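You operate a simulated robot arm through the tools that you are given. There is no shell and no other tool. Be economical: measure what you need, move in short steps, check, and stop when the job is done.

You run a simulated robot arm. Do the job below in one go: nothing can be reset, and whatever is moved stays where it is left.

TASK
Take the cup with yellow rim on the soak tub and put it away on the top of the small cart. Then take the 100 ml green scoop and leave it on the shallow steel tray. Then open the pot lid. Do these in the order given. Set down upright: cup with yellow rim.

It is judged by the outcome, as a careful person would: the job done as asked, and still so three seconds after it is handed in. It fails if anything else is knocked over, pushed out of place, dropped, spilled or broken. A push-on lid holds only when it is set on centred and level and pressed home; a screw cap is set on level and turned clockwise until tight.

THE ROBOT
A 6-joint arm with a two-finger parallel gripper on a trunk, on a base that drives. Base frame: it is fixed to the floor where the robot stands at the start and does not move with it; the origin is under the middle of the robot, x ahead of it, y to its left, z up; the surface under the hand at the start is at about z = 686. Readings come in mm, rad, newtons and seconds.
Its first joint turns from -2.897 to 2.897 rad. Places, roughly: pot lid [-5300, 7500, 1100]; shallow steel tray (45x26x3 cm) [-4500, 3700, 300]; top of the small cart [-5300, 3600, 800]. Payload 3.91 kg.
Tool frame: the origin (TCP) lies between the finger pads and is the grasp point; the fingertips stand 30 mm ahead of it; z points along the fingers, y is the line along which they close. The gripper opens to 110 mm. The fingers are 20 mm wide and 10 mm thick; the gripper's body (48 by 112 mm) begins 55 mm behind the TCP.
Orientation is told as [roll, pitch, yaw] about the base's x, y, z axes, in that order, counted from this pose: with the fingers straight down and closing along the base's y, the tool's x points along the base's -x, its y along +y and its z along -z.

THE INTERFACE
- The arm moves only by the tool jog_arm. Its argument "commands" is a list that holds one entry, the list of rows, each a list of 7 numbers: the finger opening in mm, from 0 to 110, then the shift along the base's x, y, z in units of 500 mm (1.0 is 500 mm), then the turn, a rotation vector about the base's x, y, z in units of 90 degrees (1.0 is 90 degrees). In form: [[[hand, dx, dy, dz, wx, wy, wz], ...]]. A call has 1 to 8 rows; each row is the pose to reach, as a shift and turn from the pose commanded when the call began. A call with a number of a shift or a turn outside -1 to 1 is refused whole. Rows are played at 5 a second. More than 50 mm and 0.15 rad between two rows, or a gripper value outside its range, and nothing of the call is played. A pose out of reach is approached as far as the arm can. The call stops where the force on the tool passes 40 N (or 10 N more than at its start, if that is more) or the arm is blocked; 0.2 s more then pass. The fingers move at their own pace (about 153 mm/s each) and stop on an object; they squeeze with about 25 N. The grip force told is the motor's: it shows also when the fingers shut on nothing. Time passes only in rows, and 0.2 s behind the last, so rows that repeat a pose let the fingers close. The reply holds the time, the measured pose of the TCP, the force on the tool along the base axes, the opening and the grip force, in the units named above and with some noise, with the torque about the TCP (base axes, N m) and any sound that the robot's microphone picked up, and new pictures: "views" is both (left out), scene, wrist or none.
- Cameras (640 x 400 px; columns grow to the right, rows downward): "scene" is now at [194.2, 177.1, 1364.7]; the picture's right is [-0.69, -0.72, 0.00], its down [-0.44, 0.42, -0.79] and it looks along [0.57, -0.55, -0.61] (base axes); focal length 266 px, centre (320, 200). "wrist" rides on the gripper at [72, 17, -103] in the tool frame; the picture's right is [-0.23, 0.97, 0.00], its down [-0.76, -0.18, -0.62] and it looks along [-0.61, -0.14, 0.78] (tool axes); focal length 222 px, centre (320, 200). There is no depth. A picture from a camera that has moved, and an enlarged one, comes with that camera's place and axes in the base frame and with its lens.
- drive_base(legs): drives the robot by 1 to 6 legs, each [ahead, turn to the left] in mm and rad, along the robot's own axes; the way and the turn of a leg run together, so that a leg with both is an arc; at most 1500 mm and 3.142 rad a leg. The arm and the cameras ride along, it lands a little off, and it stops where it bumps. It gives what a move gives, and a new picture of the scene camera.
- head_to(pan, tilt): turns the head with the scene camera to pan (to the left, within 2.094 rad either way) and tilt (down, from -0.506 to 1.204), counted from straight ahead of the robot. It gives what a move gives, and a new picture of the scene camera.
- enlarge(camera, box): a new picture of the part [left, top, right, bottom] of that camera's present view, enlarged. The clock stands still meanwhile.
- job_done(): hands the job in; it is judged then, once.

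Work in short steps. Places have to be worked out from the pictures, the camera data and where the tool is seen: move nearer, look again, correct. Check each grasp and each placing, and mend what went wrong. You have 165 turns and 260 pictures in all, those below and enlarged ones among them. Open the gripper and draw the arm clear of the work before you hand the job in, unless the task says otherwise; then end with one line.

The tools are called after "Emit:" as a command line: name --argument value ..., lists and objects as JSON in quotes. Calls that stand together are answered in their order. jog_arm: Moves the arm, as the interface text tells. Its arguments: {"type":"object","properties":{"commands":{"type":"array"},"views":{"type":"string","enum":["both","scene","wrist","none"]}},"required":["commands"]} The other tools are called the same way: drive_base (legs) drives the base; head_to (pan, tilt) turns the head that bears the scene camera; enlarge (camera, box) takes an enlarged picture of a part of a camera's view; job_done () hands the job in.

At the start:

```text
t: 0.0
position: [554.1, -319.5, 948.8]
ee_rot: [-0.002, 0.0, -0.001]
contact_force: [-0.1, 0.0, 0.0]
torque: [0.0, -0.03, -0.02]
grip_width: 109.8
gripper_force: 0.1
robot x, y, heading: [0.4, 1.9, 0.001]
head pan, tilt: [-0.764, 0.653]
```

scene: 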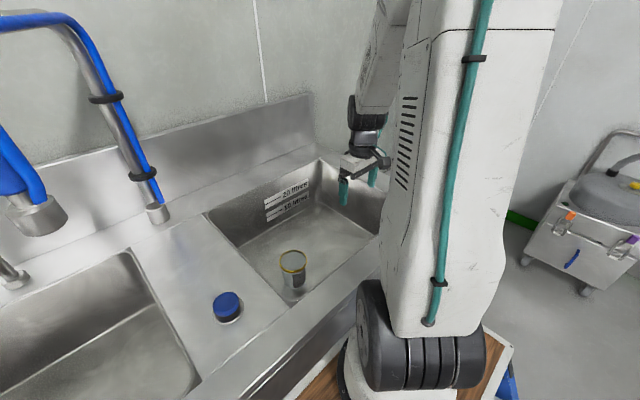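
wrist: 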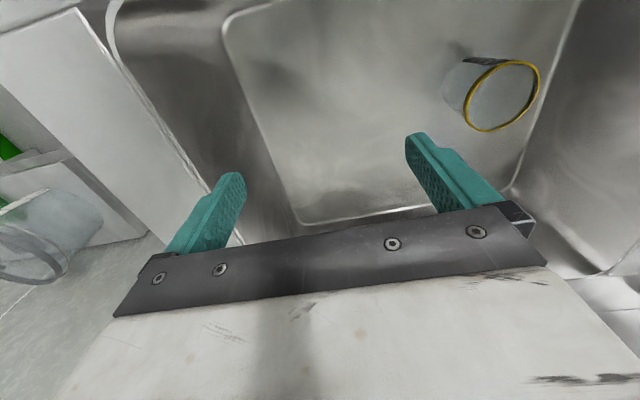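

The yellow-rimmed cup stands in the tub near the hand. I take a closer look at it in both cameras.

Emit:
enlarge --camera "scene" --box '[200, 160, 400, 320]'

Emit:
enlarge --camera "wrist" --box '[380, 20, 600, 160]'

```text
2.50 times, centred on (300, 240) of scene
camera zoom: at [194.2, 177.1, 1364.7], right [-0.69, -0.72, 0.0], down [-0.44, 0.42, -0.79], along [0.57, -0.55, -0.61], focal length 664 px, centre (370, 100)
```

zoom: 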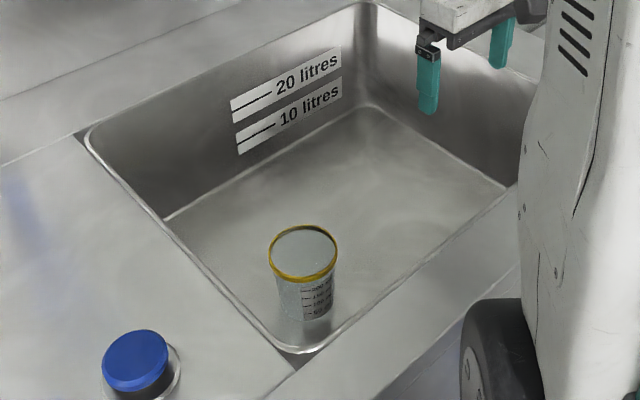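

```text
2.86 times, centred on (490, 90) of wrist
camera zoom: at [482.8, -303.0, 1053.6], right [0.23, 0.97, 0.0], down [0.76, -0.18, 0.62], along [0.61, -0.14, -0.78], focal length 635 px, centre (-166, 514)
```

zoom: 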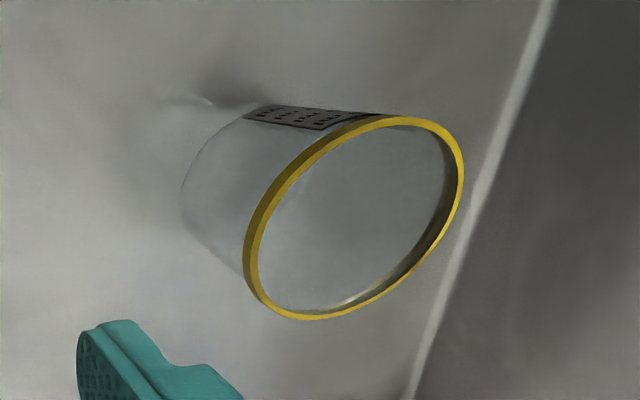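

From the two cameras I put the rim centre at about (599, -109, 771), roughly 76 mm across, with the tub wall at y≈10. I move over it, lower to z≈850 and check before gripping.

Emit:
jog_arm --commands '[[[110, 0.018, 0.084, 0, 0, 0, 0], [110, 0.036, 0.168, 0, 0, 0, 0], [110, 0.054, 0.252, 0, 0, 0, 0], [110, 0.072, 0.336, 0, 0, 0, 0], [110, 0.09, 0.421, 0, 0, 0, 0], [110, 0.09, 0.421, -0.09, 0, 0, 0], [110, 0.09, 0.421, -0.18, 0, 0, 0], [110, 0.09, 0.421, -0.18, 0, 0, 0]]]'

```text
t: 1.8
position: [599.3, -109.7, 860.1]
ee_rot: [-0.002, -0.001, 0.001]
contact_force: [-0.7, 0.0, -0.5]
torque: [-0.02, -0.01, -0.02]
grip_width: 109.9
gripper_force: 0.1
robot x, y, heading: [-2.5, 1.9, -0.003]
head pan, tilt: [-0.764, 0.653]
camera scene: at [194.1, 177.1, 1364.7], right [-0.69, -0.72, 0.0], down [-0.44, 0.42, -0.79], along [0.57, -0.55, -0.61], focal length 266 px, centre (320, 200)
camera wrist: at [527.4, -93.6, 963.6], right [0.23, 0.97, 0.0], down [0.76, -0.18, 0.62], along [0.61, -0.14, -0.78], focal length 222 px, centre (320, 200)
```

scene: 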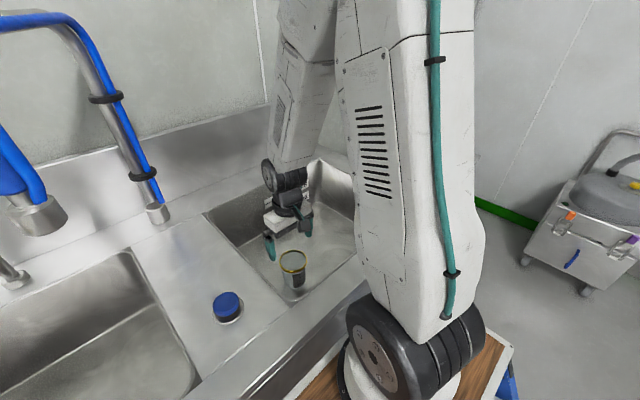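
wrist: 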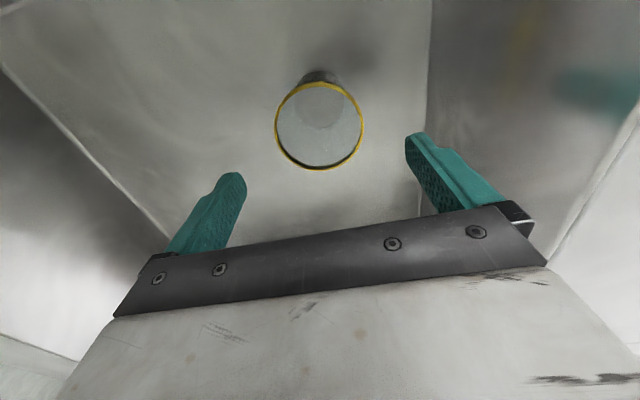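

The cup is centred under the fingers within a couple of mm. I go straight down to z≈742 and close.

Emit:
jog_arm --commands '[[[110, 0, 0, -0.08, 0, 0, 0], [110, 0, 0, -0.16, 0, 0, 0], [110, 0, 0, -0.235, 0, 0, 0], [110, 0, 0, -0.235, 0, 0, 0], [60, 0, 0, -0.235, 0, 0, 0], [60, 0, 0, -0.235, 0, 0, 0], [60, 0, 0, -0.235, 0, 0, 0]]]'

```text
t: 3.4
position: [599.8, -108.7, 744.2]
ee_rot: [0.0, -0.001, 0.001]
contact_force: [-0.2, -0.9, 0.9]
torque: [0.01, -0.02, 0.0]
grip_width: 73.1
gripper_force: 25.0
robot x, y, heading: [0.7, -0.0, -0.002]
head pan, tilt: [-0.764, 0.653]
camera scene: at [194.3, 177.1, 1364.7], right [-0.69, -0.72, 0.0], down [-0.44, 0.42, -0.79], along [0.57, -0.55, -0.61], focal length 266 px, centre (320, 200)
camera wrist: at [528.6, -92.4, 847.9], right [0.23, 0.97, 0.0], down [0.76, -0.18, 0.62], along [0.61, -0.14, -0.78], focal length 222 px, centre (320, 200)
```

scene: 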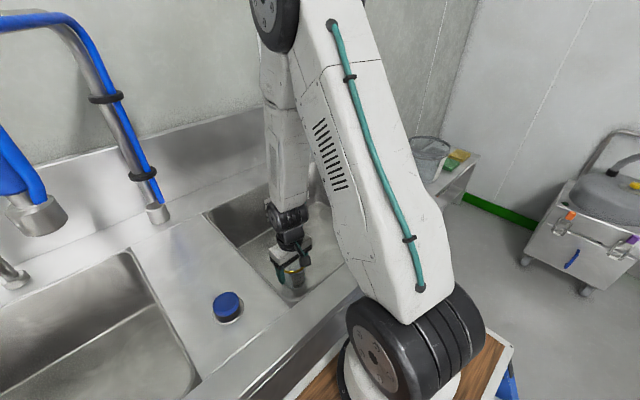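
wrist: 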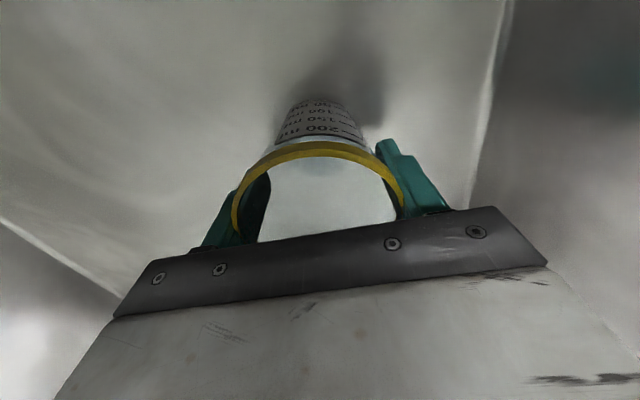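

The fingers stopped at 73 mm on the cup with 25 N. I lift it straight up to well above the counter.

Emit:
jog_arm --commands '[[[60, 0, 0, 0.04, 0, 0, 0], [60, 0, 0, 0.11, 0, 0, 0], [60, 0, 0, 0.19, 0, 0, 0], [60, 0, 0, 0.28, 0, 0, 0], [60, 0, 0, 0.37, 0, 0, 0], [60, 0, 0, 0.46, 0, 0, 0], [60, 0, 0, 0.55, 0, 0, 0], [60, 0, 0, 0.6, 0, 0, 0]]]'

Emit:
head_to --pan 1.2 --tilt 0.25

Emit:
head_to --pan 2.09 --tilt 0.25

```text
t: 5.2
position: [595.4, -110.5, 1041.9]
ee_rot: [-0.002, 0.002, 0.0]
contact_force: [0.5, 0.1, 0.4]
torque: [-0.01, 0.05, 0.0]
grip_width: 71.8
gripper_force: 25.1
robot x, y, heading: [-1.4, -3.1, 0.001]
head pan, tilt: [-0.764, 0.653]
camera scene: at [194.4, 177.1, 1364.7], right [-0.69, -0.72, 0.0], down [-0.44, 0.42, -0.79], along [0.57, -0.55, -0.61], focal length 266 px, centre (320, 200)
camera wrist: at [523.4, -93.7, 1145.4], right [0.23, 0.97, 0.0], down [0.76, -0.18, 0.62], along [0.61, -0.14, -0.78], focal length 222 px, centre (320, 200)
```

scene: 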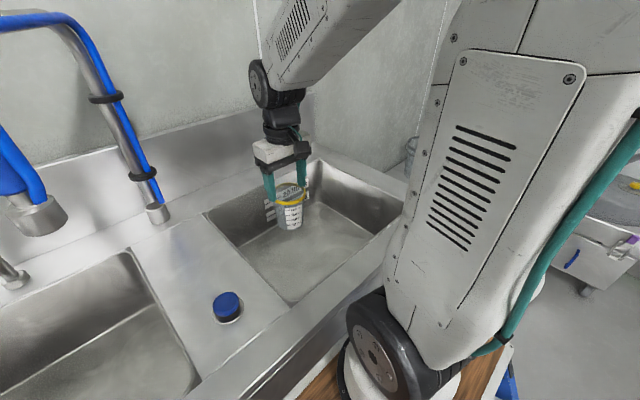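
wrist: 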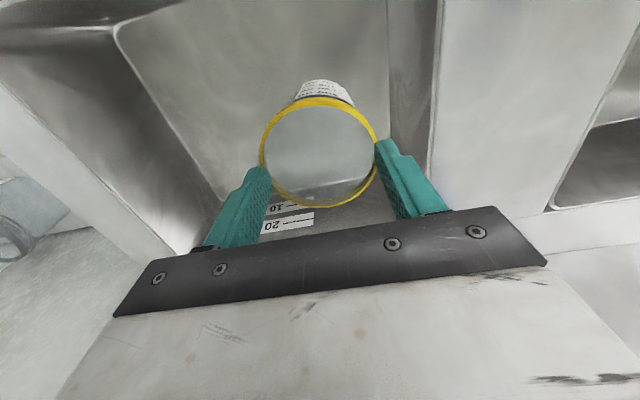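

```text
t: 7.1
position: [594.9, -110.6, 1041.4]
ee_rot: [-0.001, -0.001, -0.001]
contact_force: [0.1, -0.8, -0.8]
torque: [0.07, -0.02, 0.0]
grip_width: 71.8
gripper_force: 25.0
robot x, y, heading: [-3.8, 1.9, 0.003]
head pan, tilt: [1.201, 0.25]
camera scene: at [165.6, 324.2, 1401.5], right [0.93, -0.36, 0.0], down [-0.09, -0.23, -0.97], along [0.35, 0.9, -0.25], focal length 266 px, centre (320, 200)
```

scene: 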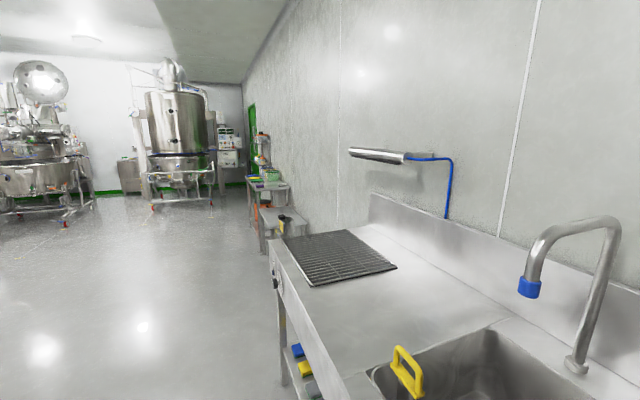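

```text
t: 8.3
position: [595.9, -110.0, 1042.6]
ee_rot: [-0.001, 0.001, 0.0]
contact_force: [0.7, 0.2, -0.4]
torque: [0.0, 0.0, -0.01]
grip_width: 71.5
gripper_force: 25.1
robot x, y, heading: [-2.5, -0.1, -0.004]
head pan, tilt: [2.089, 0.25]
camera scene: at [85.5, 318.3, 1401.5], right [0.87, 0.49, 0.0], down [0.12, -0.21, -0.97], along [-0.48, 0.84, -0.25], focal length 266 px, centre (320, 200)
```

scene: 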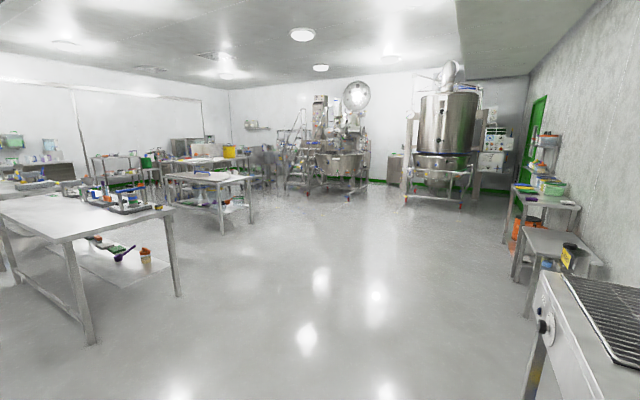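

The cup came up cleanly and is held. I enlarge the direction of the cart to plan a route.

Emit:
enlarge --camera "scene" --box '[0, 100, 160, 220]'

Emit:
enlarge --camera "scene" --box '[130, 100, 290, 220]'

```text
3.33 times, centred on (80, 160) of scene
camera zoom: at [85.5, 318.3, 1401.5], right [0.87, 0.49, 0.0], down [0.12, -0.21, -0.97], along [-0.48, 0.84, -0.25], focal length 886 px, centre (1120, 333)
```

zoom: 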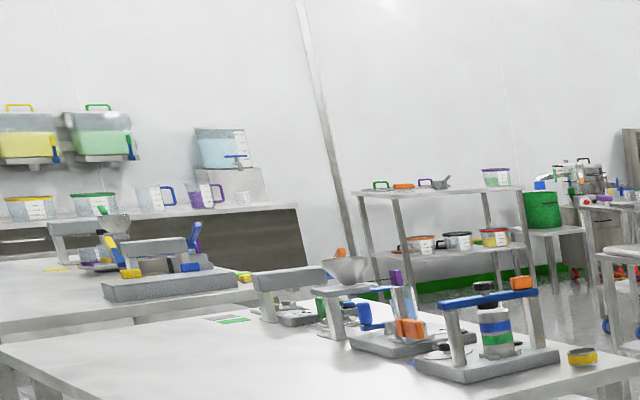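

```text
3.33 times, centred on (210, 160) of scene
camera zoom: at [85.5, 318.3, 1401.5], right [0.87, 0.49, 0.0], down [0.12, -0.21, -0.97], along [-0.48, 0.84, -0.25], focal length 886 px, centre (687, 333)
```

zoom: 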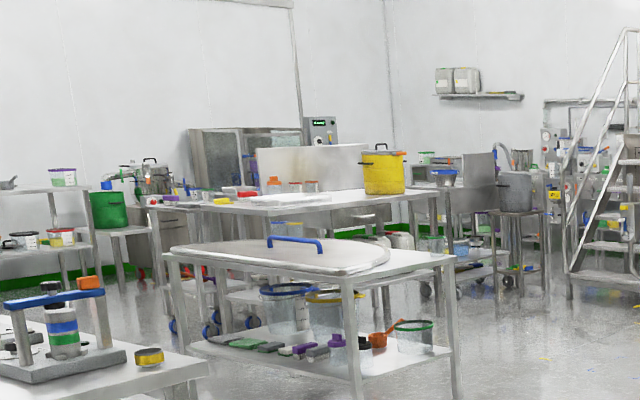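

The yellow-pot table and cart stand beyond two work tables, with an aisle about y≈2100 between them. I back away from the sink, turn, drive to about (-1300, 2100) and face -x.

Emit:
drive_base --legs '[[-700, 0], [0, 1.849], [1092, 0], [1092, 0], [0, 1.29]]'

Emit:
head_to --pan -0.3 --tilt 0.3

```text
t: 30.5
position: [-1946.3, 2259.5, 1042.9]
ee_rot: [-0.001, -0.001, -3.137]
contact_force: [-0.4, 0.3, -0.5]
torque: [0.01, -0.02, -0.02]
grip_width: 70.5
gripper_force: 24.8
robot x, y, heading: [-1350.0, 2153.7, -3.146]
head pan, tilt: [2.089, 0.25]
camera scene: at [-1431.8, 1838.3, 1401.5], right [-0.87, -0.5, 0.0], down [-0.12, 0.21, -0.97], along [0.48, -0.84, -0.25], focal length 266 px, centre (320, 200)
```

scene: 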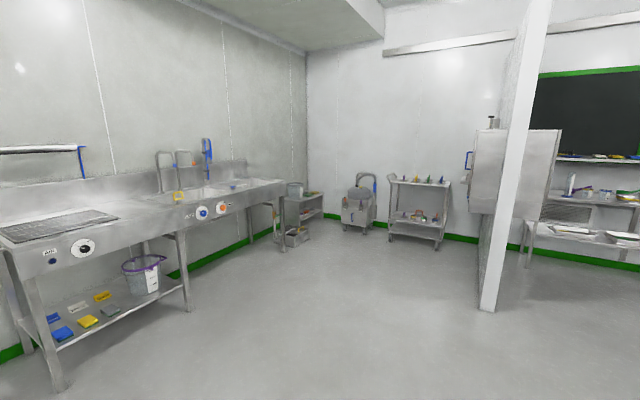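

```text
t: 32.7
position: [-1947.8, 2260.3, 1042.3]
ee_rot: [-0.002, 0.001, -3.136]
contact_force: [0.2, 0.4, -0.6]
torque: [0.0, -0.03, 0.01]
grip_width: 70.2
gripper_force: 25.5
robot x, y, heading: [-1351.9, 2152.0, -3.136]
head pan, tilt: [-0.3, 0.3]
camera scene: at [-1567.9, 1946.3, 1396.8], right [0.29, 0.96, 0.0], down [0.28, -0.09, -0.96], along [-0.91, 0.28, -0.3], focal length 266 px, centre (320, 200)
```

scene: 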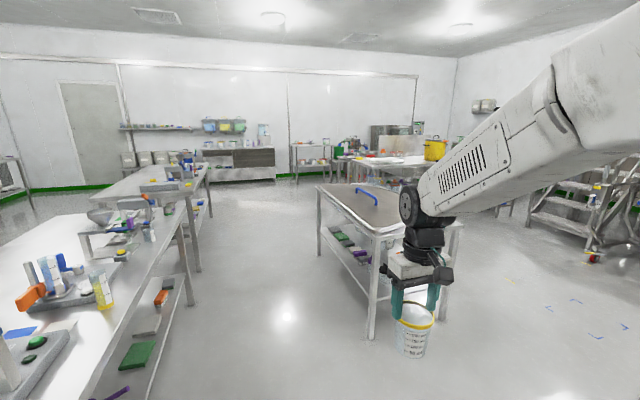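

The aisle is clear. I check the cup's seat in the hand and look more closely toward the cart before driving on.

Emit:
enlarge --camera "scene" --box '[270, 90, 470, 220]'

Emit:
enlarge --camera "wrist" --box '[0, 0, 640, 400]'

```text
3.08 times, centred on (370, 155) of scene
camera zoom: at [-1567.9, 1946.3, 1396.8], right [0.29, 0.96, 0.0], down [0.28, -0.09, -0.96], along [-0.91, 0.28, -0.3], focal length 817 px, centre (166, 338)
```

zoom: 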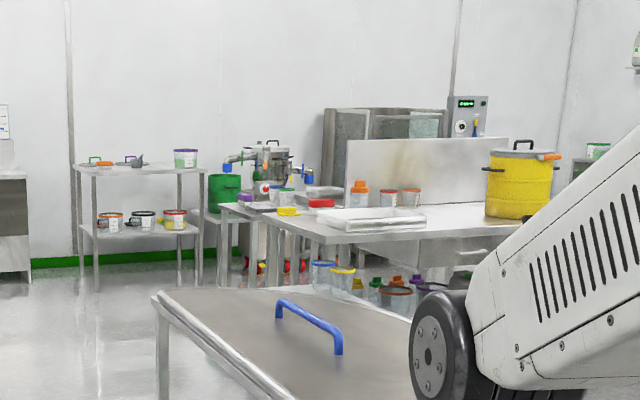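

```text
1.00 times, centred on (320, 200) of wrist (not enlarged: the box is as wide or as high as the picture)
camera zoom: at [-1874.0, 2241.3, 1145.2], right [-0.22, -0.97, 0.0], down [-0.76, 0.17, 0.62], along [-0.61, 0.14, -0.78], focal length 222 px, centre (320, 200)
```

zoom: 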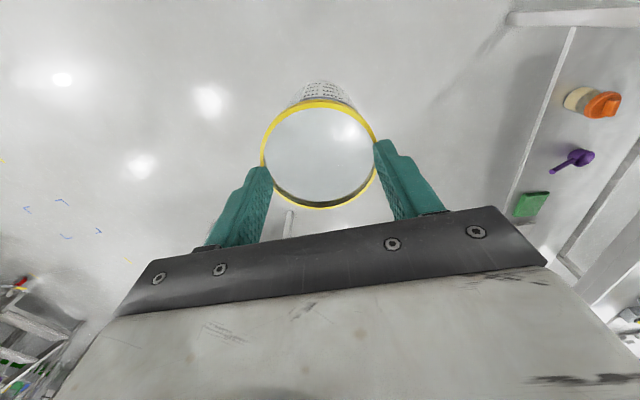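

The cart (with small tubs on top) stands left of the pot table, and the steel tray must be on that table's low shelf. I drive on along the aisle and look again.

Emit:
drive_base --legs '[[1300, 0], [1300, 0]]'

Emit:
head_to --pan -0.9 --tilt 0.4

```text
t: 45.4
position: [-4557.4, 2262.7, 1042.1]
ee_rot: [-0.003, -0.001, 3.131]
contact_force: [-1.2, 0.2, -0.5]
torque: [-0.02, 0.01, -0.01]
grip_width: 70.1
gripper_force: 24.9
robot x, y, heading: [-3960.4, 2151.2, 3.133]
head pan, tilt: [-0.3, 0.3]
camera scene: at [-4182.8, 1944.2, 1396.8], right [0.3, 0.95, 0.0], down [0.28, -0.09, -0.96], along [-0.91, 0.29, -0.3], focal length 266 px, centre (320, 200)
```

scene: 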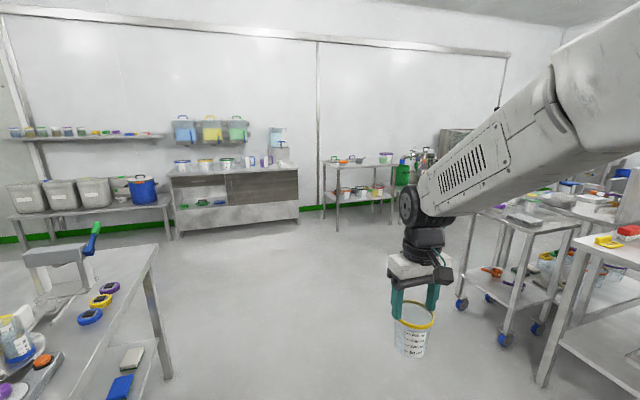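

```text
t: 46.4
position: [-4556.8, 2262.7, 1041.8]
ee_rot: [-0.002, 0.001, 3.131]
contact_force: [-0.4, 0.5, 0.0]
torque: [0.02, 0.0, 0.01]
grip_width: 70.0
gripper_force: 25.3
robot x, y, heading: [-3958.6, 2147.7, 3.131]
head pan, tilt: [-0.901, 0.4]
camera scene: at [-4150.8, 1988.9, 1387.5], right [0.79, 0.61, 0.0], down [0.24, -0.31, -0.92], along [-0.57, 0.73, -0.39], focal length 266 px, centre (320, 200)
```

scene: 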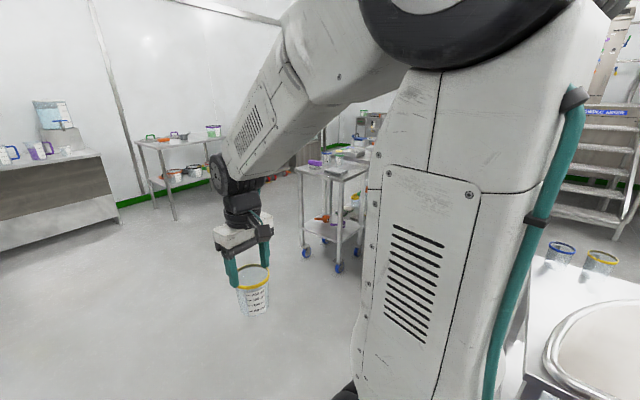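

The cart (blue casters) spans roughly x -5550…-5150, y 3500…3950. I drive level with it, turn to face it, and approach to about y=2500 for a look.

Emit:
drive_base --legs '[[1400, 0], [0, -1.565], [350, 0]]'

Emit:
head_to --pan -0.3 --tilt 0.55

```text
t: 59.0
position: [-5227.4, 3103.4, 1042.2]
ee_rot: [-0.003, 0.0, 1.572]
contact_force: [-0.3, -0.3, -0.5]
torque: [-0.01, -0.01, -0.01]
grip_width: 70.1
gripper_force: 25.2
robot x, y, heading: [-5334.0, 2510.1, 1.566]
head pan, tilt: [-0.901, 0.4]
camera scene: at [-5497.1, 2698.0, 1387.5], right [0.62, -0.78, 0.0], down [-0.3, -0.24, -0.92], along [0.72, 0.57, -0.39], focal length 266 px, centre (320, 200)
```

scene: 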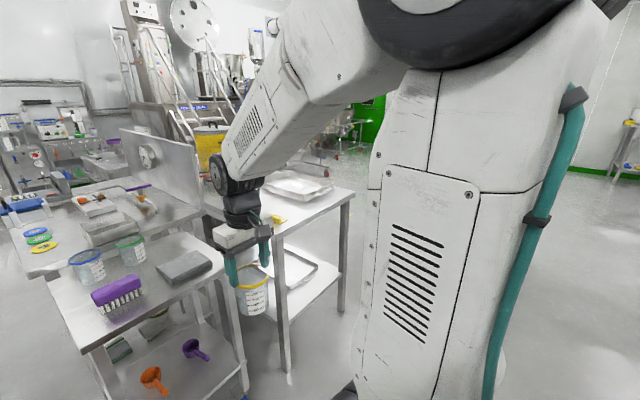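

```text
t: 60.0
position: [-5227.1, 3103.4, 1041.5]
ee_rot: [-0.001, -0.002, 1.573]
contact_force: [-0.2, -0.4, -0.2]
torque: [0.02, -0.01, 0.03]
grip_width: 70.1
gripper_force: 25.2
robot x, y, heading: [-5337.3, 2510.0, 1.569]
head pan, tilt: [-0.3, 0.55]
camera scene: at [-5543.1, 2726.2, 1373.8], right [0.95, -0.3, 0.0], down [-0.15, -0.5, -0.85], along [0.25, 0.81, -0.52], focal length 266 px, centre (320, 200)
```

scene: 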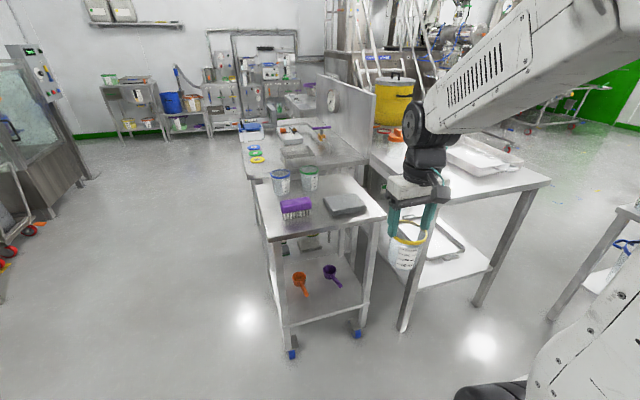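

Emit:
enlarge --camera "scene" --box '[220, 120, 420, 260]'

Emit:
enlarge --camera "scene" --box '[380, 100, 580, 300]'

```text
2.86 times, centred on (320, 190) of scene
camera zoom: at [-5543.1, 2726.2, 1373.8], right [0.95, -0.3, 0.0], down [-0.15, -0.5, -0.85], along [0.25, 0.81, -0.52], focal length 759 px, centre (320, 229)
```

zoom: 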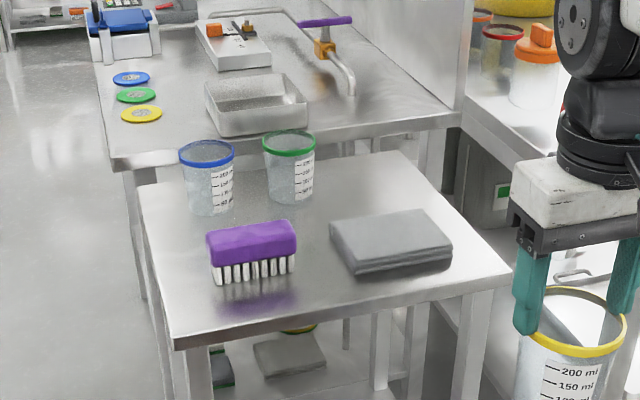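

```text
2.00 times, centred on (480, 200) of scene
camera zoom: at [-5543.1, 2726.2, 1373.8], right [0.95, -0.3, 0.0], down [-0.15, -0.5, -0.85], along [0.25, 0.81, -0.52], focal length 531 px, centre (0, 200)
```

zoom: 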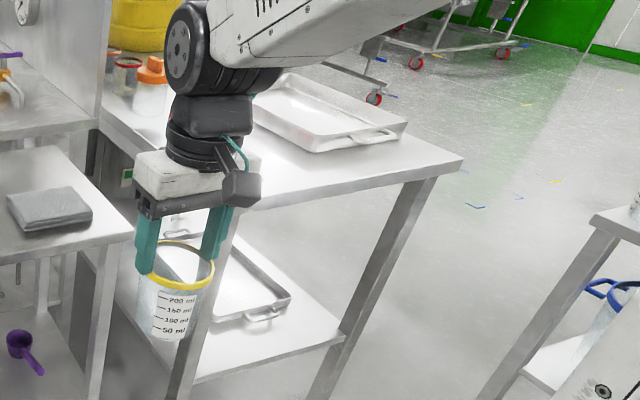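

The cart top (z≈800) spans x -5502…-5057, y 3424…3828; brush, pad and two cups stand on it, and the free spot is at about (-5148, 3725), right of the green cup and behind the pad. The steel tray is on the bench's low shelf to the right. I move up to y≈2900.

Emit:
drive_base --legs '[[390, 0]]'

Emit:
head_to --pan -0.35 --tilt 0.75

```text
t: 62.4
position: [-5221.6, 3488.0, 1042.0]
ee_rot: [-0.002, 0.0, 1.565]
contact_force: [0.2, 0.1, -0.1]
torque: [0.0, 0.01, -0.02]
grip_width: 70.3
gripper_force: 25.1
robot x, y, heading: [-5335.1, 2896.2, 1.565]
head pan, tilt: [-0.3, 0.55]
camera scene: at [-5540.7, 3113.5, 1373.8], right [0.95, -0.3, 0.0], down [-0.16, -0.5, -0.85], along [0.26, 0.81, -0.52], focal length 266 px, centre (320, 200)
```

scene: 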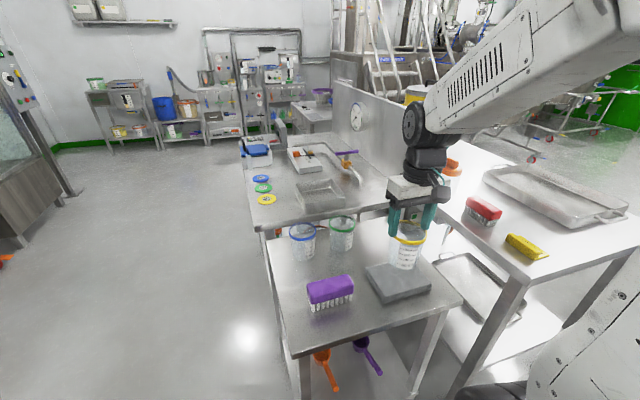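

```text
t: 63.1
position: [-5221.5, 3487.6, 1042.2]
ee_rot: [-0.002, -0.001, 1.564]
contact_force: [-0.5, -0.1, 0.6]
torque: [0.01, -0.01, -0.01]
grip_width: 70.1
gripper_force: 24.7
robot x, y, heading: [-5336.4, 2892.9, 1.566]
head pan, tilt: [-0.351, 0.75]
camera scene: at [-5538.8, 3105.5, 1356.5], right [0.94, -0.35, 0.0], down [-0.24, -0.64, -0.73], along [0.26, 0.69, -0.68], focal length 266 px, centre (320, 200)
```

scene: 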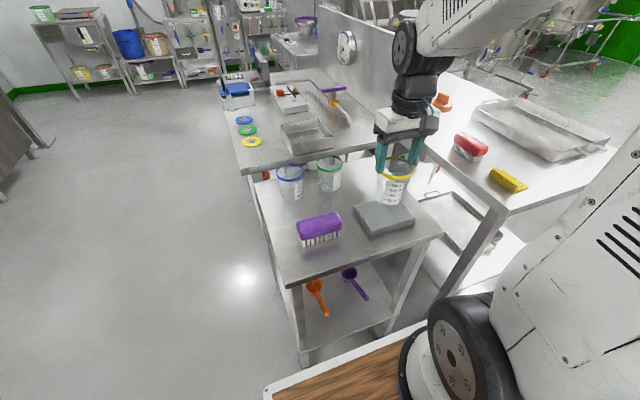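

I enlarge the cart top to refine the places from this nearer view.

Emit:
enlarge --camera "scene" --box '[240, 120, 460, 280]'

Emit:
enlarge --camera "wrist" --box '[0, 0, 640, 400]'

```text
2.50 times, centred on (350, 200) of scene
camera zoom: at [-5538.8, 3105.5, 1356.5], right [0.94, -0.35, 0.0], down [-0.24, -0.64, -0.73], along [0.26, 0.69, -0.68], focal length 664 px, centre (245, 200)
```

zoom: 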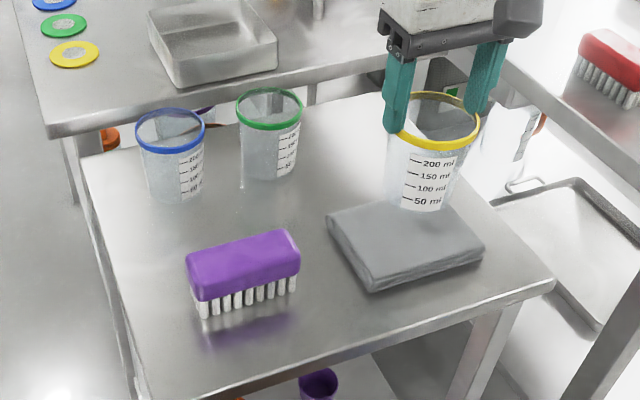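

```text
1.00 times, centred on (320, 200) of wrist (not enlarged: the box is as wide or as high as the picture)
camera zoom: at [-5238.8, 3415.2, 1145.1], right [-0.97, 0.23, 0.0], down [0.18, 0.76, 0.62], along [0.15, 0.61, -0.78], focal length 222 px, centre (320, 200)
```

zoom: 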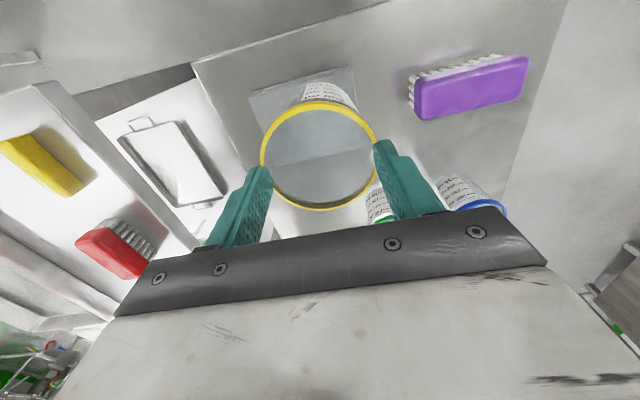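

The rim seems to sit near the fingertips rather than above the TCP, so the cup may have slipped down during the lift. I look closely at the fingers.

Emit:
enlarge --camera "scene" --box '[365, 130, 445, 210]'

Emit:
enlarge --camera "wrist" --box '[230, 70, 450, 220]'

```text
5.00 times, centred on (405, 170) of scene
camera zoom: at [-5538.8, 3105.5, 1356.5], right [0.94, -0.35, 0.0], down [-0.24, -0.64, -0.73], along [0.26, 0.69, -0.68], focal length 1328 px, centre (-105, 350)
```

zoom: 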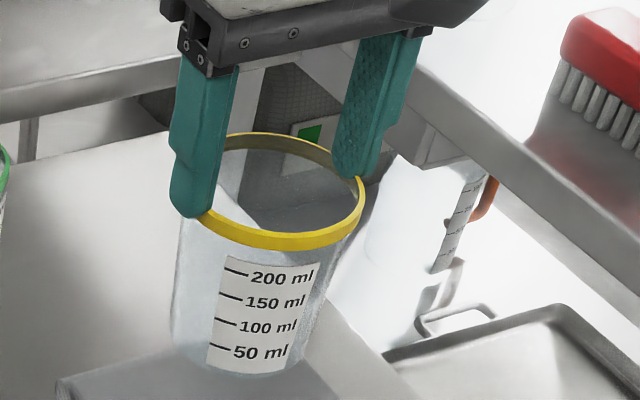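

```text
2.67 times, centred on (340, 145) of wrist
camera zoom: at [-5238.8, 3415.2, 1145.1], right [-0.97, 0.23, 0.0], down [0.18, 0.76, 0.62], along [0.15, 0.61, -0.78], focal length 592 px, centre (267, 347)
```

zoom: 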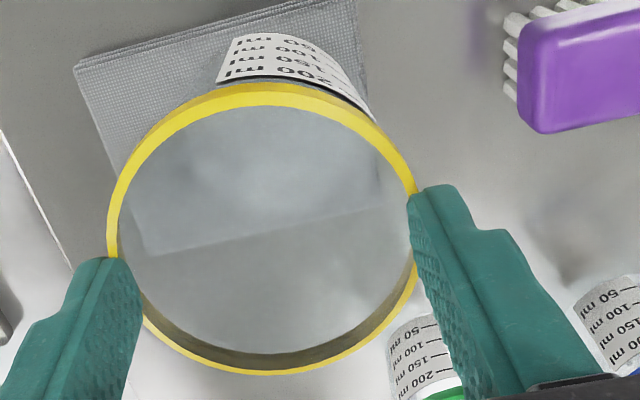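

The cup hangs at the fingertips just under the lip, so its base is about 107 mm below the TCP. I carry it gently at this height over the free spot.

Emit:
jog_arm --commands '[[[60, 0.01, 0.03, 0, 0, 0, 0], [60, 0.035, 0.1, 0, 0, 0, 0], [60, 0.063, 0.18, 0, 0, 0, 0], [60, 0.091, 0.26, 0, 0, 0, 0], [60, 0.119, 0.34, 0, 0, 0, 0], [60, 0.143, 0.41, 0, 0, 0, 0], [60, 0.157, 0.449, 0, 0, 0, 0], [60, 0.157, 0.449, 0, 0, 0, 0]]]'

Emit:
enlarge --camera "scene" --box '[280, 80, 440, 200]'

```text
t: 64.9
position: [-5144.9, 3714.0, 1040.2]
ee_rot: [-0.002, 0.001, 1.564]
contact_force: [-0.3, -0.5, -1.2]
torque: [-0.02, 0.01, -0.01]
grip_width: 70.3
gripper_force: 24.7
robot x, y, heading: [-5332.4, 2897.2, 1.56]
head pan, tilt: [-0.351, 0.75]
camera scene: at [-5538.8, 3105.5, 1356.4], right [0.94, -0.35, 0.0], down [-0.24, -0.64, -0.73], along [0.26, 0.69, -0.68], focal length 266 px, centre (320, 200)
camera wrist: at [-5162.6, 3640.1, 1143.6], right [-0.97, 0.23, 0.0], down [0.18, 0.76, 0.62], along [0.15, 0.61, -0.78], focal length 222 px, centre (320, 200)
```

scene: 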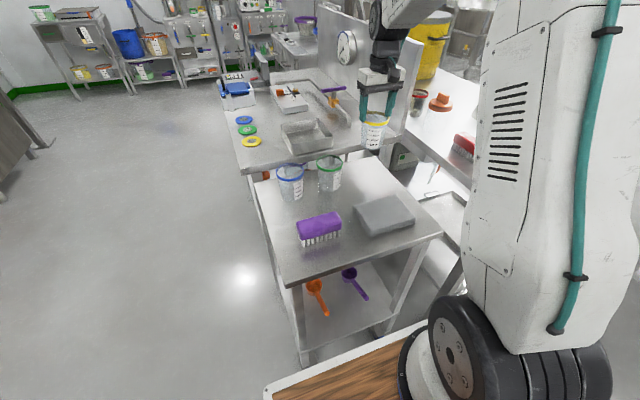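
wrist: 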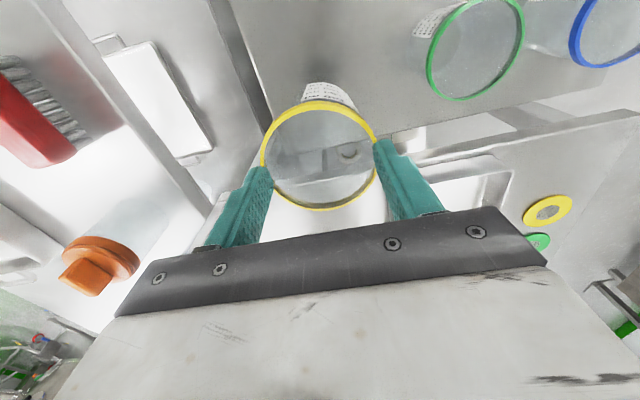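

```text
3.33 times, centred on (360, 140) of scene
camera zoom: at [-5538.8, 3105.5, 1356.4], right [0.94, -0.35, 0.0], down [-0.24, -0.64, -0.73], along [0.26, 0.69, -0.68], focal length 886 px, centre (187, 400)
```

zoom: 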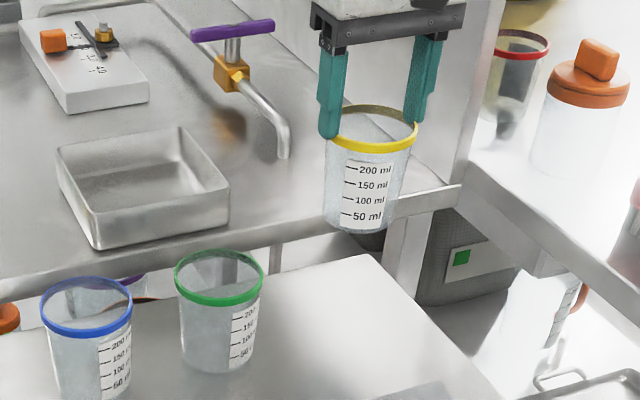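

Position is right; the base is at z≈935 with nothing in the way. I lower to just above the cart top.

Emit:
jog_arm --commands '[[[60, 0, 0, -0.04, 0, 0, 0], [60, 0, 0, -0.09, 0, 0, 0], [60, 0, 0, -0.14, 0, 0, 0], [60, 0, 0, -0.19, 0, 0, 0], [60, 0, 0, -0.22, 0, 0, 0], [60, 0, 0, -0.24, 0, 0, 0], [60, 0, 0, -0.24, 0, 0, 0]]]'

Emit:
enlarge --camera "scene" --box '[320, 100, 440, 220]'

```text
t: 66.5
position: [-5146.4, 3713.0, 922.3]
ee_rot: [-0.002, -0.001, 1.564]
contact_force: [1.8, 1.5, 13.7]
torque: [0.1, -0.01, -0.01]
grip_width: 69.8
gripper_force: 25.1
robot x, y, heading: [-5337.7, 2889.8, 1.568]
head pan, tilt: [-0.351, 0.75]
camera scene: at [-5538.8, 3105.1, 1356.5], right [0.94, -0.35, 0.0], down [-0.24, -0.64, -0.73], along [0.26, 0.69, -0.68], focal length 266 px, centre (320, 200)
camera wrist: at [-5161.9, 3639.4, 1024.9], right [-0.97, 0.23, 0.0], down [0.18, 0.76, 0.62], along [0.15, 0.61, -0.78], focal length 222 px, centre (320, 200)
```

scene: 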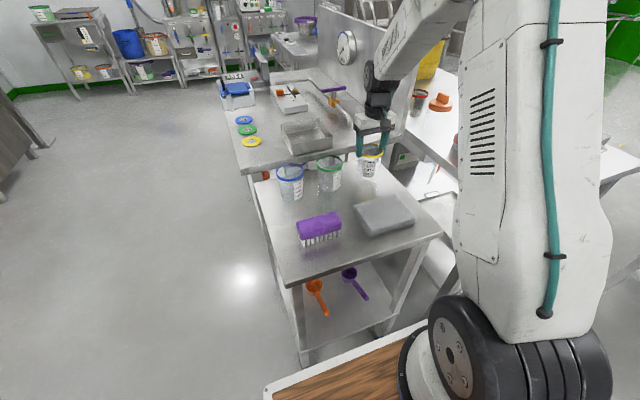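
wrist: 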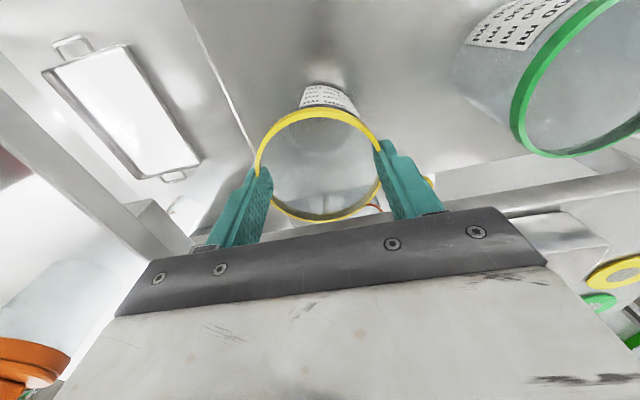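

```text
3.33 times, centred on (380, 160) of scene
camera zoom: at [-5538.8, 3105.1, 1356.5], right [0.94, -0.35, 0.0], down [-0.24, -0.64, -0.73], along [0.26, 0.69, -0.68], focal length 886 px, centre (120, 333)
```

zoom: 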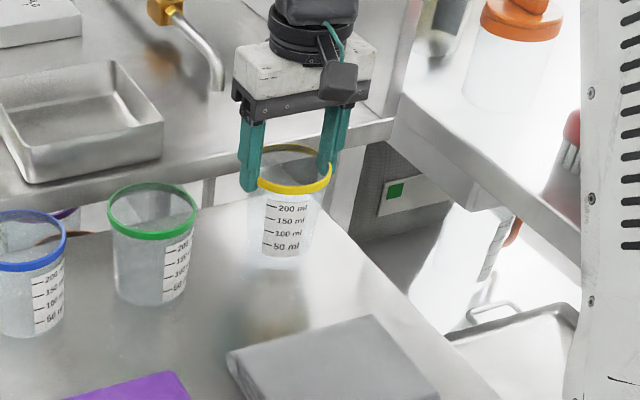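

The 13.7 N upward force shows the cup is standing on the cart top. I open the fingers slightly to release and look.

Emit:
jog_arm --commands '[[[74, 0, 0, 0, 0, 0, 0], [86, 0, 0, 0, 0, 0, 0], [90, 0, 0, 0, 0, 0, 0], [90, 0, 0, 0, 0, 0, 0]]]'

Emit:
enlarge --camera "scene" --box '[320, 100, 440, 220]'

```text
t: 67.5
position: [-5145.7, 3711.5, 921.5]
ee_rot: [-0.001, 0.002, 1.562]
contact_force: [-0.1, -0.4, -0.3]
torque: [-0.03, 0.01, 0.0]
grip_width: 90.2
gripper_force: 0.0
robot x, y, heading: [-5336.4, 2897.7, 1.565]
head pan, tilt: [-0.351, 0.75]
camera scene: at [-5538.8, 3105.5, 1356.4], right [0.94, -0.35, 0.0], down [-0.24, -0.64, -0.73], along [0.26, 0.69, -0.68], focal length 266 px, centre (320, 200)
camera wrist: at [-5162.0, 3639.6, 1024.2], right [-0.97, 0.23, 0.0], down [0.18, 0.76, 0.62], along [0.15, 0.61, -0.78], focal length 222 px, centre (320, 200)
```

scene: 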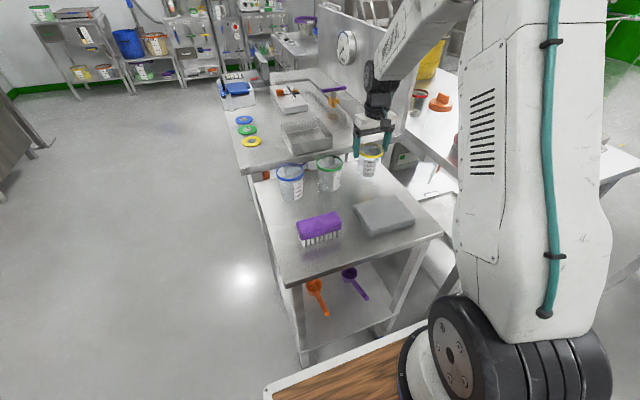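
wrist: 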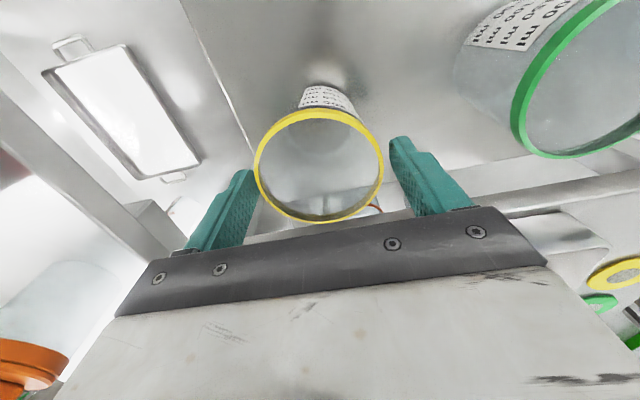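

```text
3.33 times, centred on (380, 160) of scene
camera zoom: at [-5538.8, 3105.5, 1356.4], right [0.94, -0.35, 0.0], down [-0.24, -0.64, -0.73], along [0.26, 0.69, -0.68], focal length 886 px, centre (120, 333)
```

zoom: 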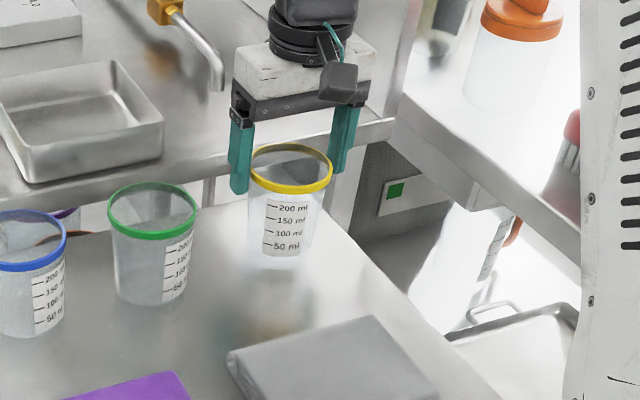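

The cup stands upright and free. I raise the hand, then back away to search for the green scoop.

Emit:
jog_arm --commands '[[[90, 0, 0, 0.06, 0, 0, 0], [90, 0, 0, 0.15, 0, 0, 0], [90, 0, 0, 0.24, 0, 0, 0], [90, 0, 0, 0.33, 0, 0, 0], [90, 0, -0.06, 0.4, 0, 0, 0], [90, 0, -0.15, 0.4, 0, 0, 0], [90, 0, -0.24, 0.4, 0, 0, 0], [90, 0, -0.3, 0.4, 0, 0, 0]]]' --views "none"

Emit:
drive_base --legs '[[-500, 0]]'

Emit:
enlarge --camera "scene" --box '[240, 120, 440, 280]'

Emit:
head_to --pan 1.0 --tilt 0.35

```text
t: 69.3
position: [-5141.4, 3562.8, 1118.3]
ee_rot: [-0.002, 0.003, 1.565]
contact_force: [0.6, 0.4, -0.4]
torque: [0.02, 0.02, 0.04]
grip_width: 90.0
gripper_force: 0.1
robot x, y, heading: [-5337.1, 2894.5, 1.566]
head pan, tilt: [-0.351, 0.75]
```

```text
t: 72.2
position: [-5146.0, 3068.1, 1118.0]
ee_rot: [-0.002, 0.0, 1.568]
contact_force: [0.1, -0.2, -0.6]
torque: [-0.06, 0.02, -0.01]
grip_width: 90.2
gripper_force: 0.0
robot x, y, heading: [-5337.1, 2401.8, 1.569]
head pan, tilt: [-0.351, 0.75]
camera scene: at [-5541.6, 2609.8, 1356.4], right [0.94, -0.35, 0.0], down [-0.24, -0.64, -0.73], along [0.25, 0.69, -0.68], focal length 266 px, centre (320, 200)
```

scene: 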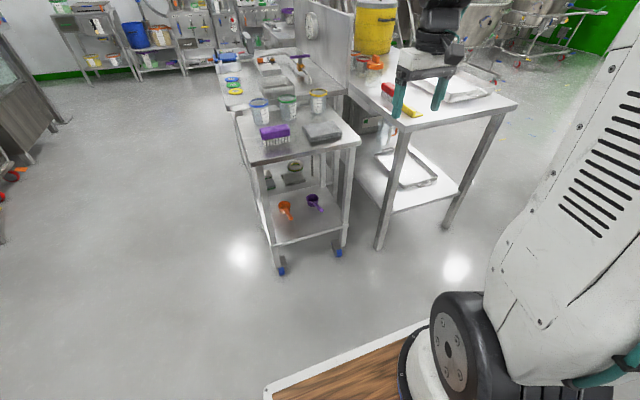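

```text
2.50 times, centred on (340, 200) of scene
camera zoom: at [-5541.6, 2609.8, 1356.4], right [0.94, -0.35, 0.0], down [-0.24, -0.64, -0.73], along [0.25, 0.69, -0.68], focal length 664 px, centre (270, 200)
```

zoom: 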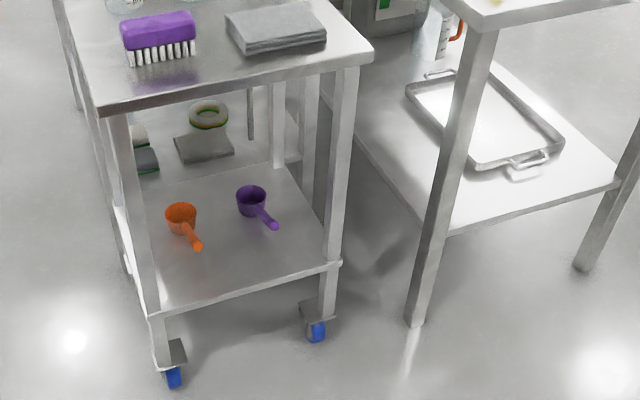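

```text
t: 73.8
position: [-5147.2, 3069.2, 1118.5]
ee_rot: [0.0, 0.0, 1.57]
contact_force: [-0.8, 0.7, 0.2]
torque: [0.04, -0.02, -0.04]
grip_width: 90.0
gripper_force: 0.1
robot x, y, heading: [-5336.0, 2399.4, 1.569]
head pan, tilt: [1.0, 0.351]
camera scene: at [-5648.5, 2582.6, 1392.0], right [0.54, 0.84, 0.0], down [0.29, -0.19, -0.94], along [-0.79, 0.51, -0.34], focal length 266 px, centre (320, 200)
```

scene: 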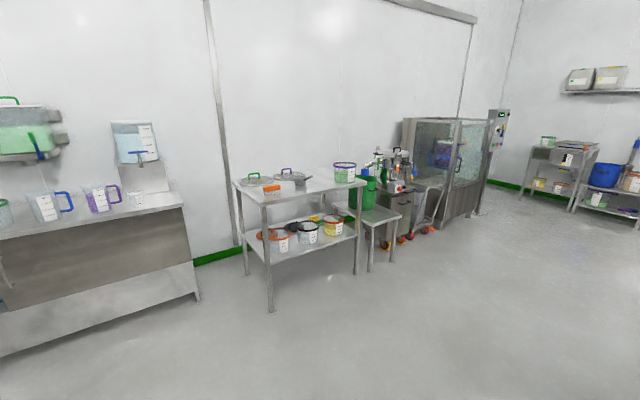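

No green scoop on the cart. I scan the shelves in view by enlarging.

Emit:
enlarge --camera "scene" --box '[220, 130, 460, 270]'

Emit:
enlarge --camera "scene" --box '[0, 80, 200, 240]'

Emit:
enlarge --camera "scene" --box '[500, 60, 640, 220]'

Emit:
head_to --pan 1.95 --tilt 0.4

```text
2.67 times, centred on (340, 200) of scene
camera zoom: at [-5648.5, 2582.6, 1392.0], right [0.54, 0.84, 0.0], down [0.29, -0.19, -0.94], along [-0.79, 0.51, -0.34], focal length 708 px, centre (267, 200)
```

zoom: 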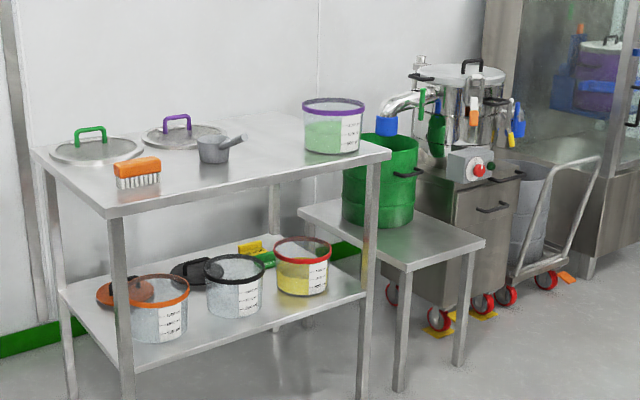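

```text
2.50 times, centred on (100, 160) of scene
camera zoom: at [-5648.5, 2582.6, 1392.0], right [0.54, 0.84, 0.0], down [0.29, -0.19, -0.94], along [-0.79, 0.51, -0.34], focal length 664 px, centre (870, 300)
```

zoom: 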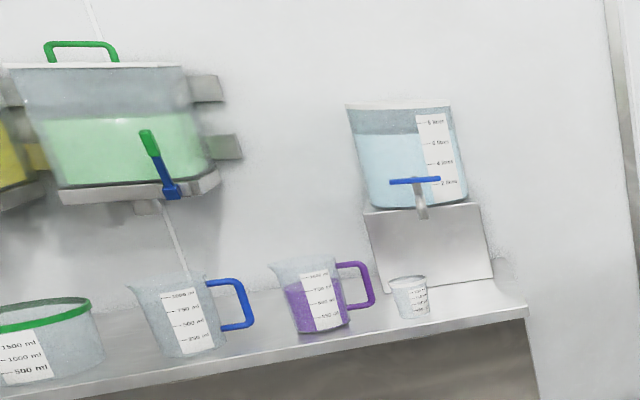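

```text
2.50 times, centred on (570, 140) of scene
camera zoom: at [-5648.5, 2582.6, 1392.0], right [0.54, 0.84, 0.0], down [0.29, -0.19, -0.94], along [-0.79, 0.51, -0.34], focal length 664 px, centre (-305, 350)
```

zoom: 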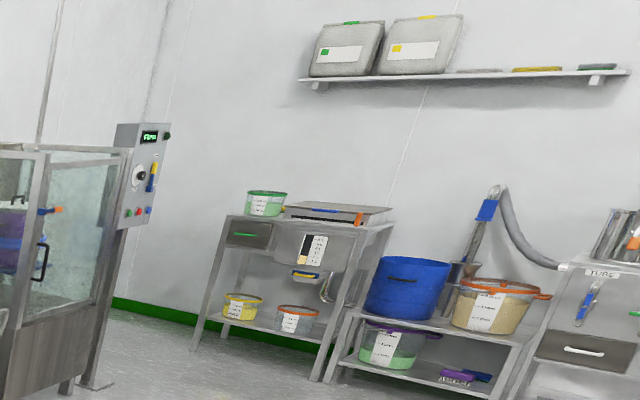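

```text
t: 75.0
position: [-5144.8, 3069.4, 1118.1]
ee_rot: [-0.003, 0.0, 1.569]
contact_force: [-0.6, 0.2, 0.8]
torque: [-0.01, 0.0, -0.02]
grip_width: 90.2
gripper_force: 0.0
robot x, y, heading: [-5335.4, 2400.4, 1.569]
head pan, tilt: [1.95, 0.4]
camera scene: at [-5656.4, 2498.1, 1387.5], right [-0.37, 0.93, 0.0], down [0.36, 0.14, -0.92], along [-0.86, -0.34, -0.39], focal length 266 px, centre (320, 200)
```

scene: 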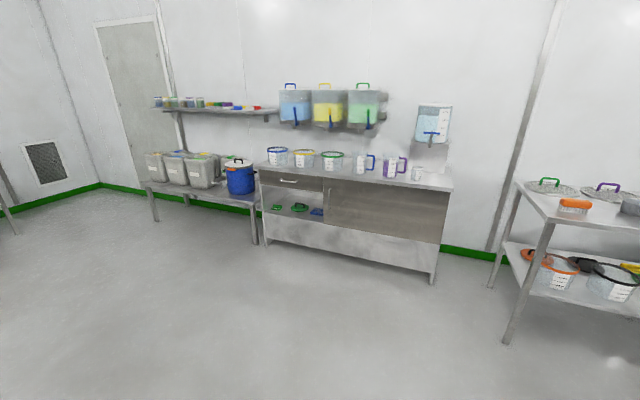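

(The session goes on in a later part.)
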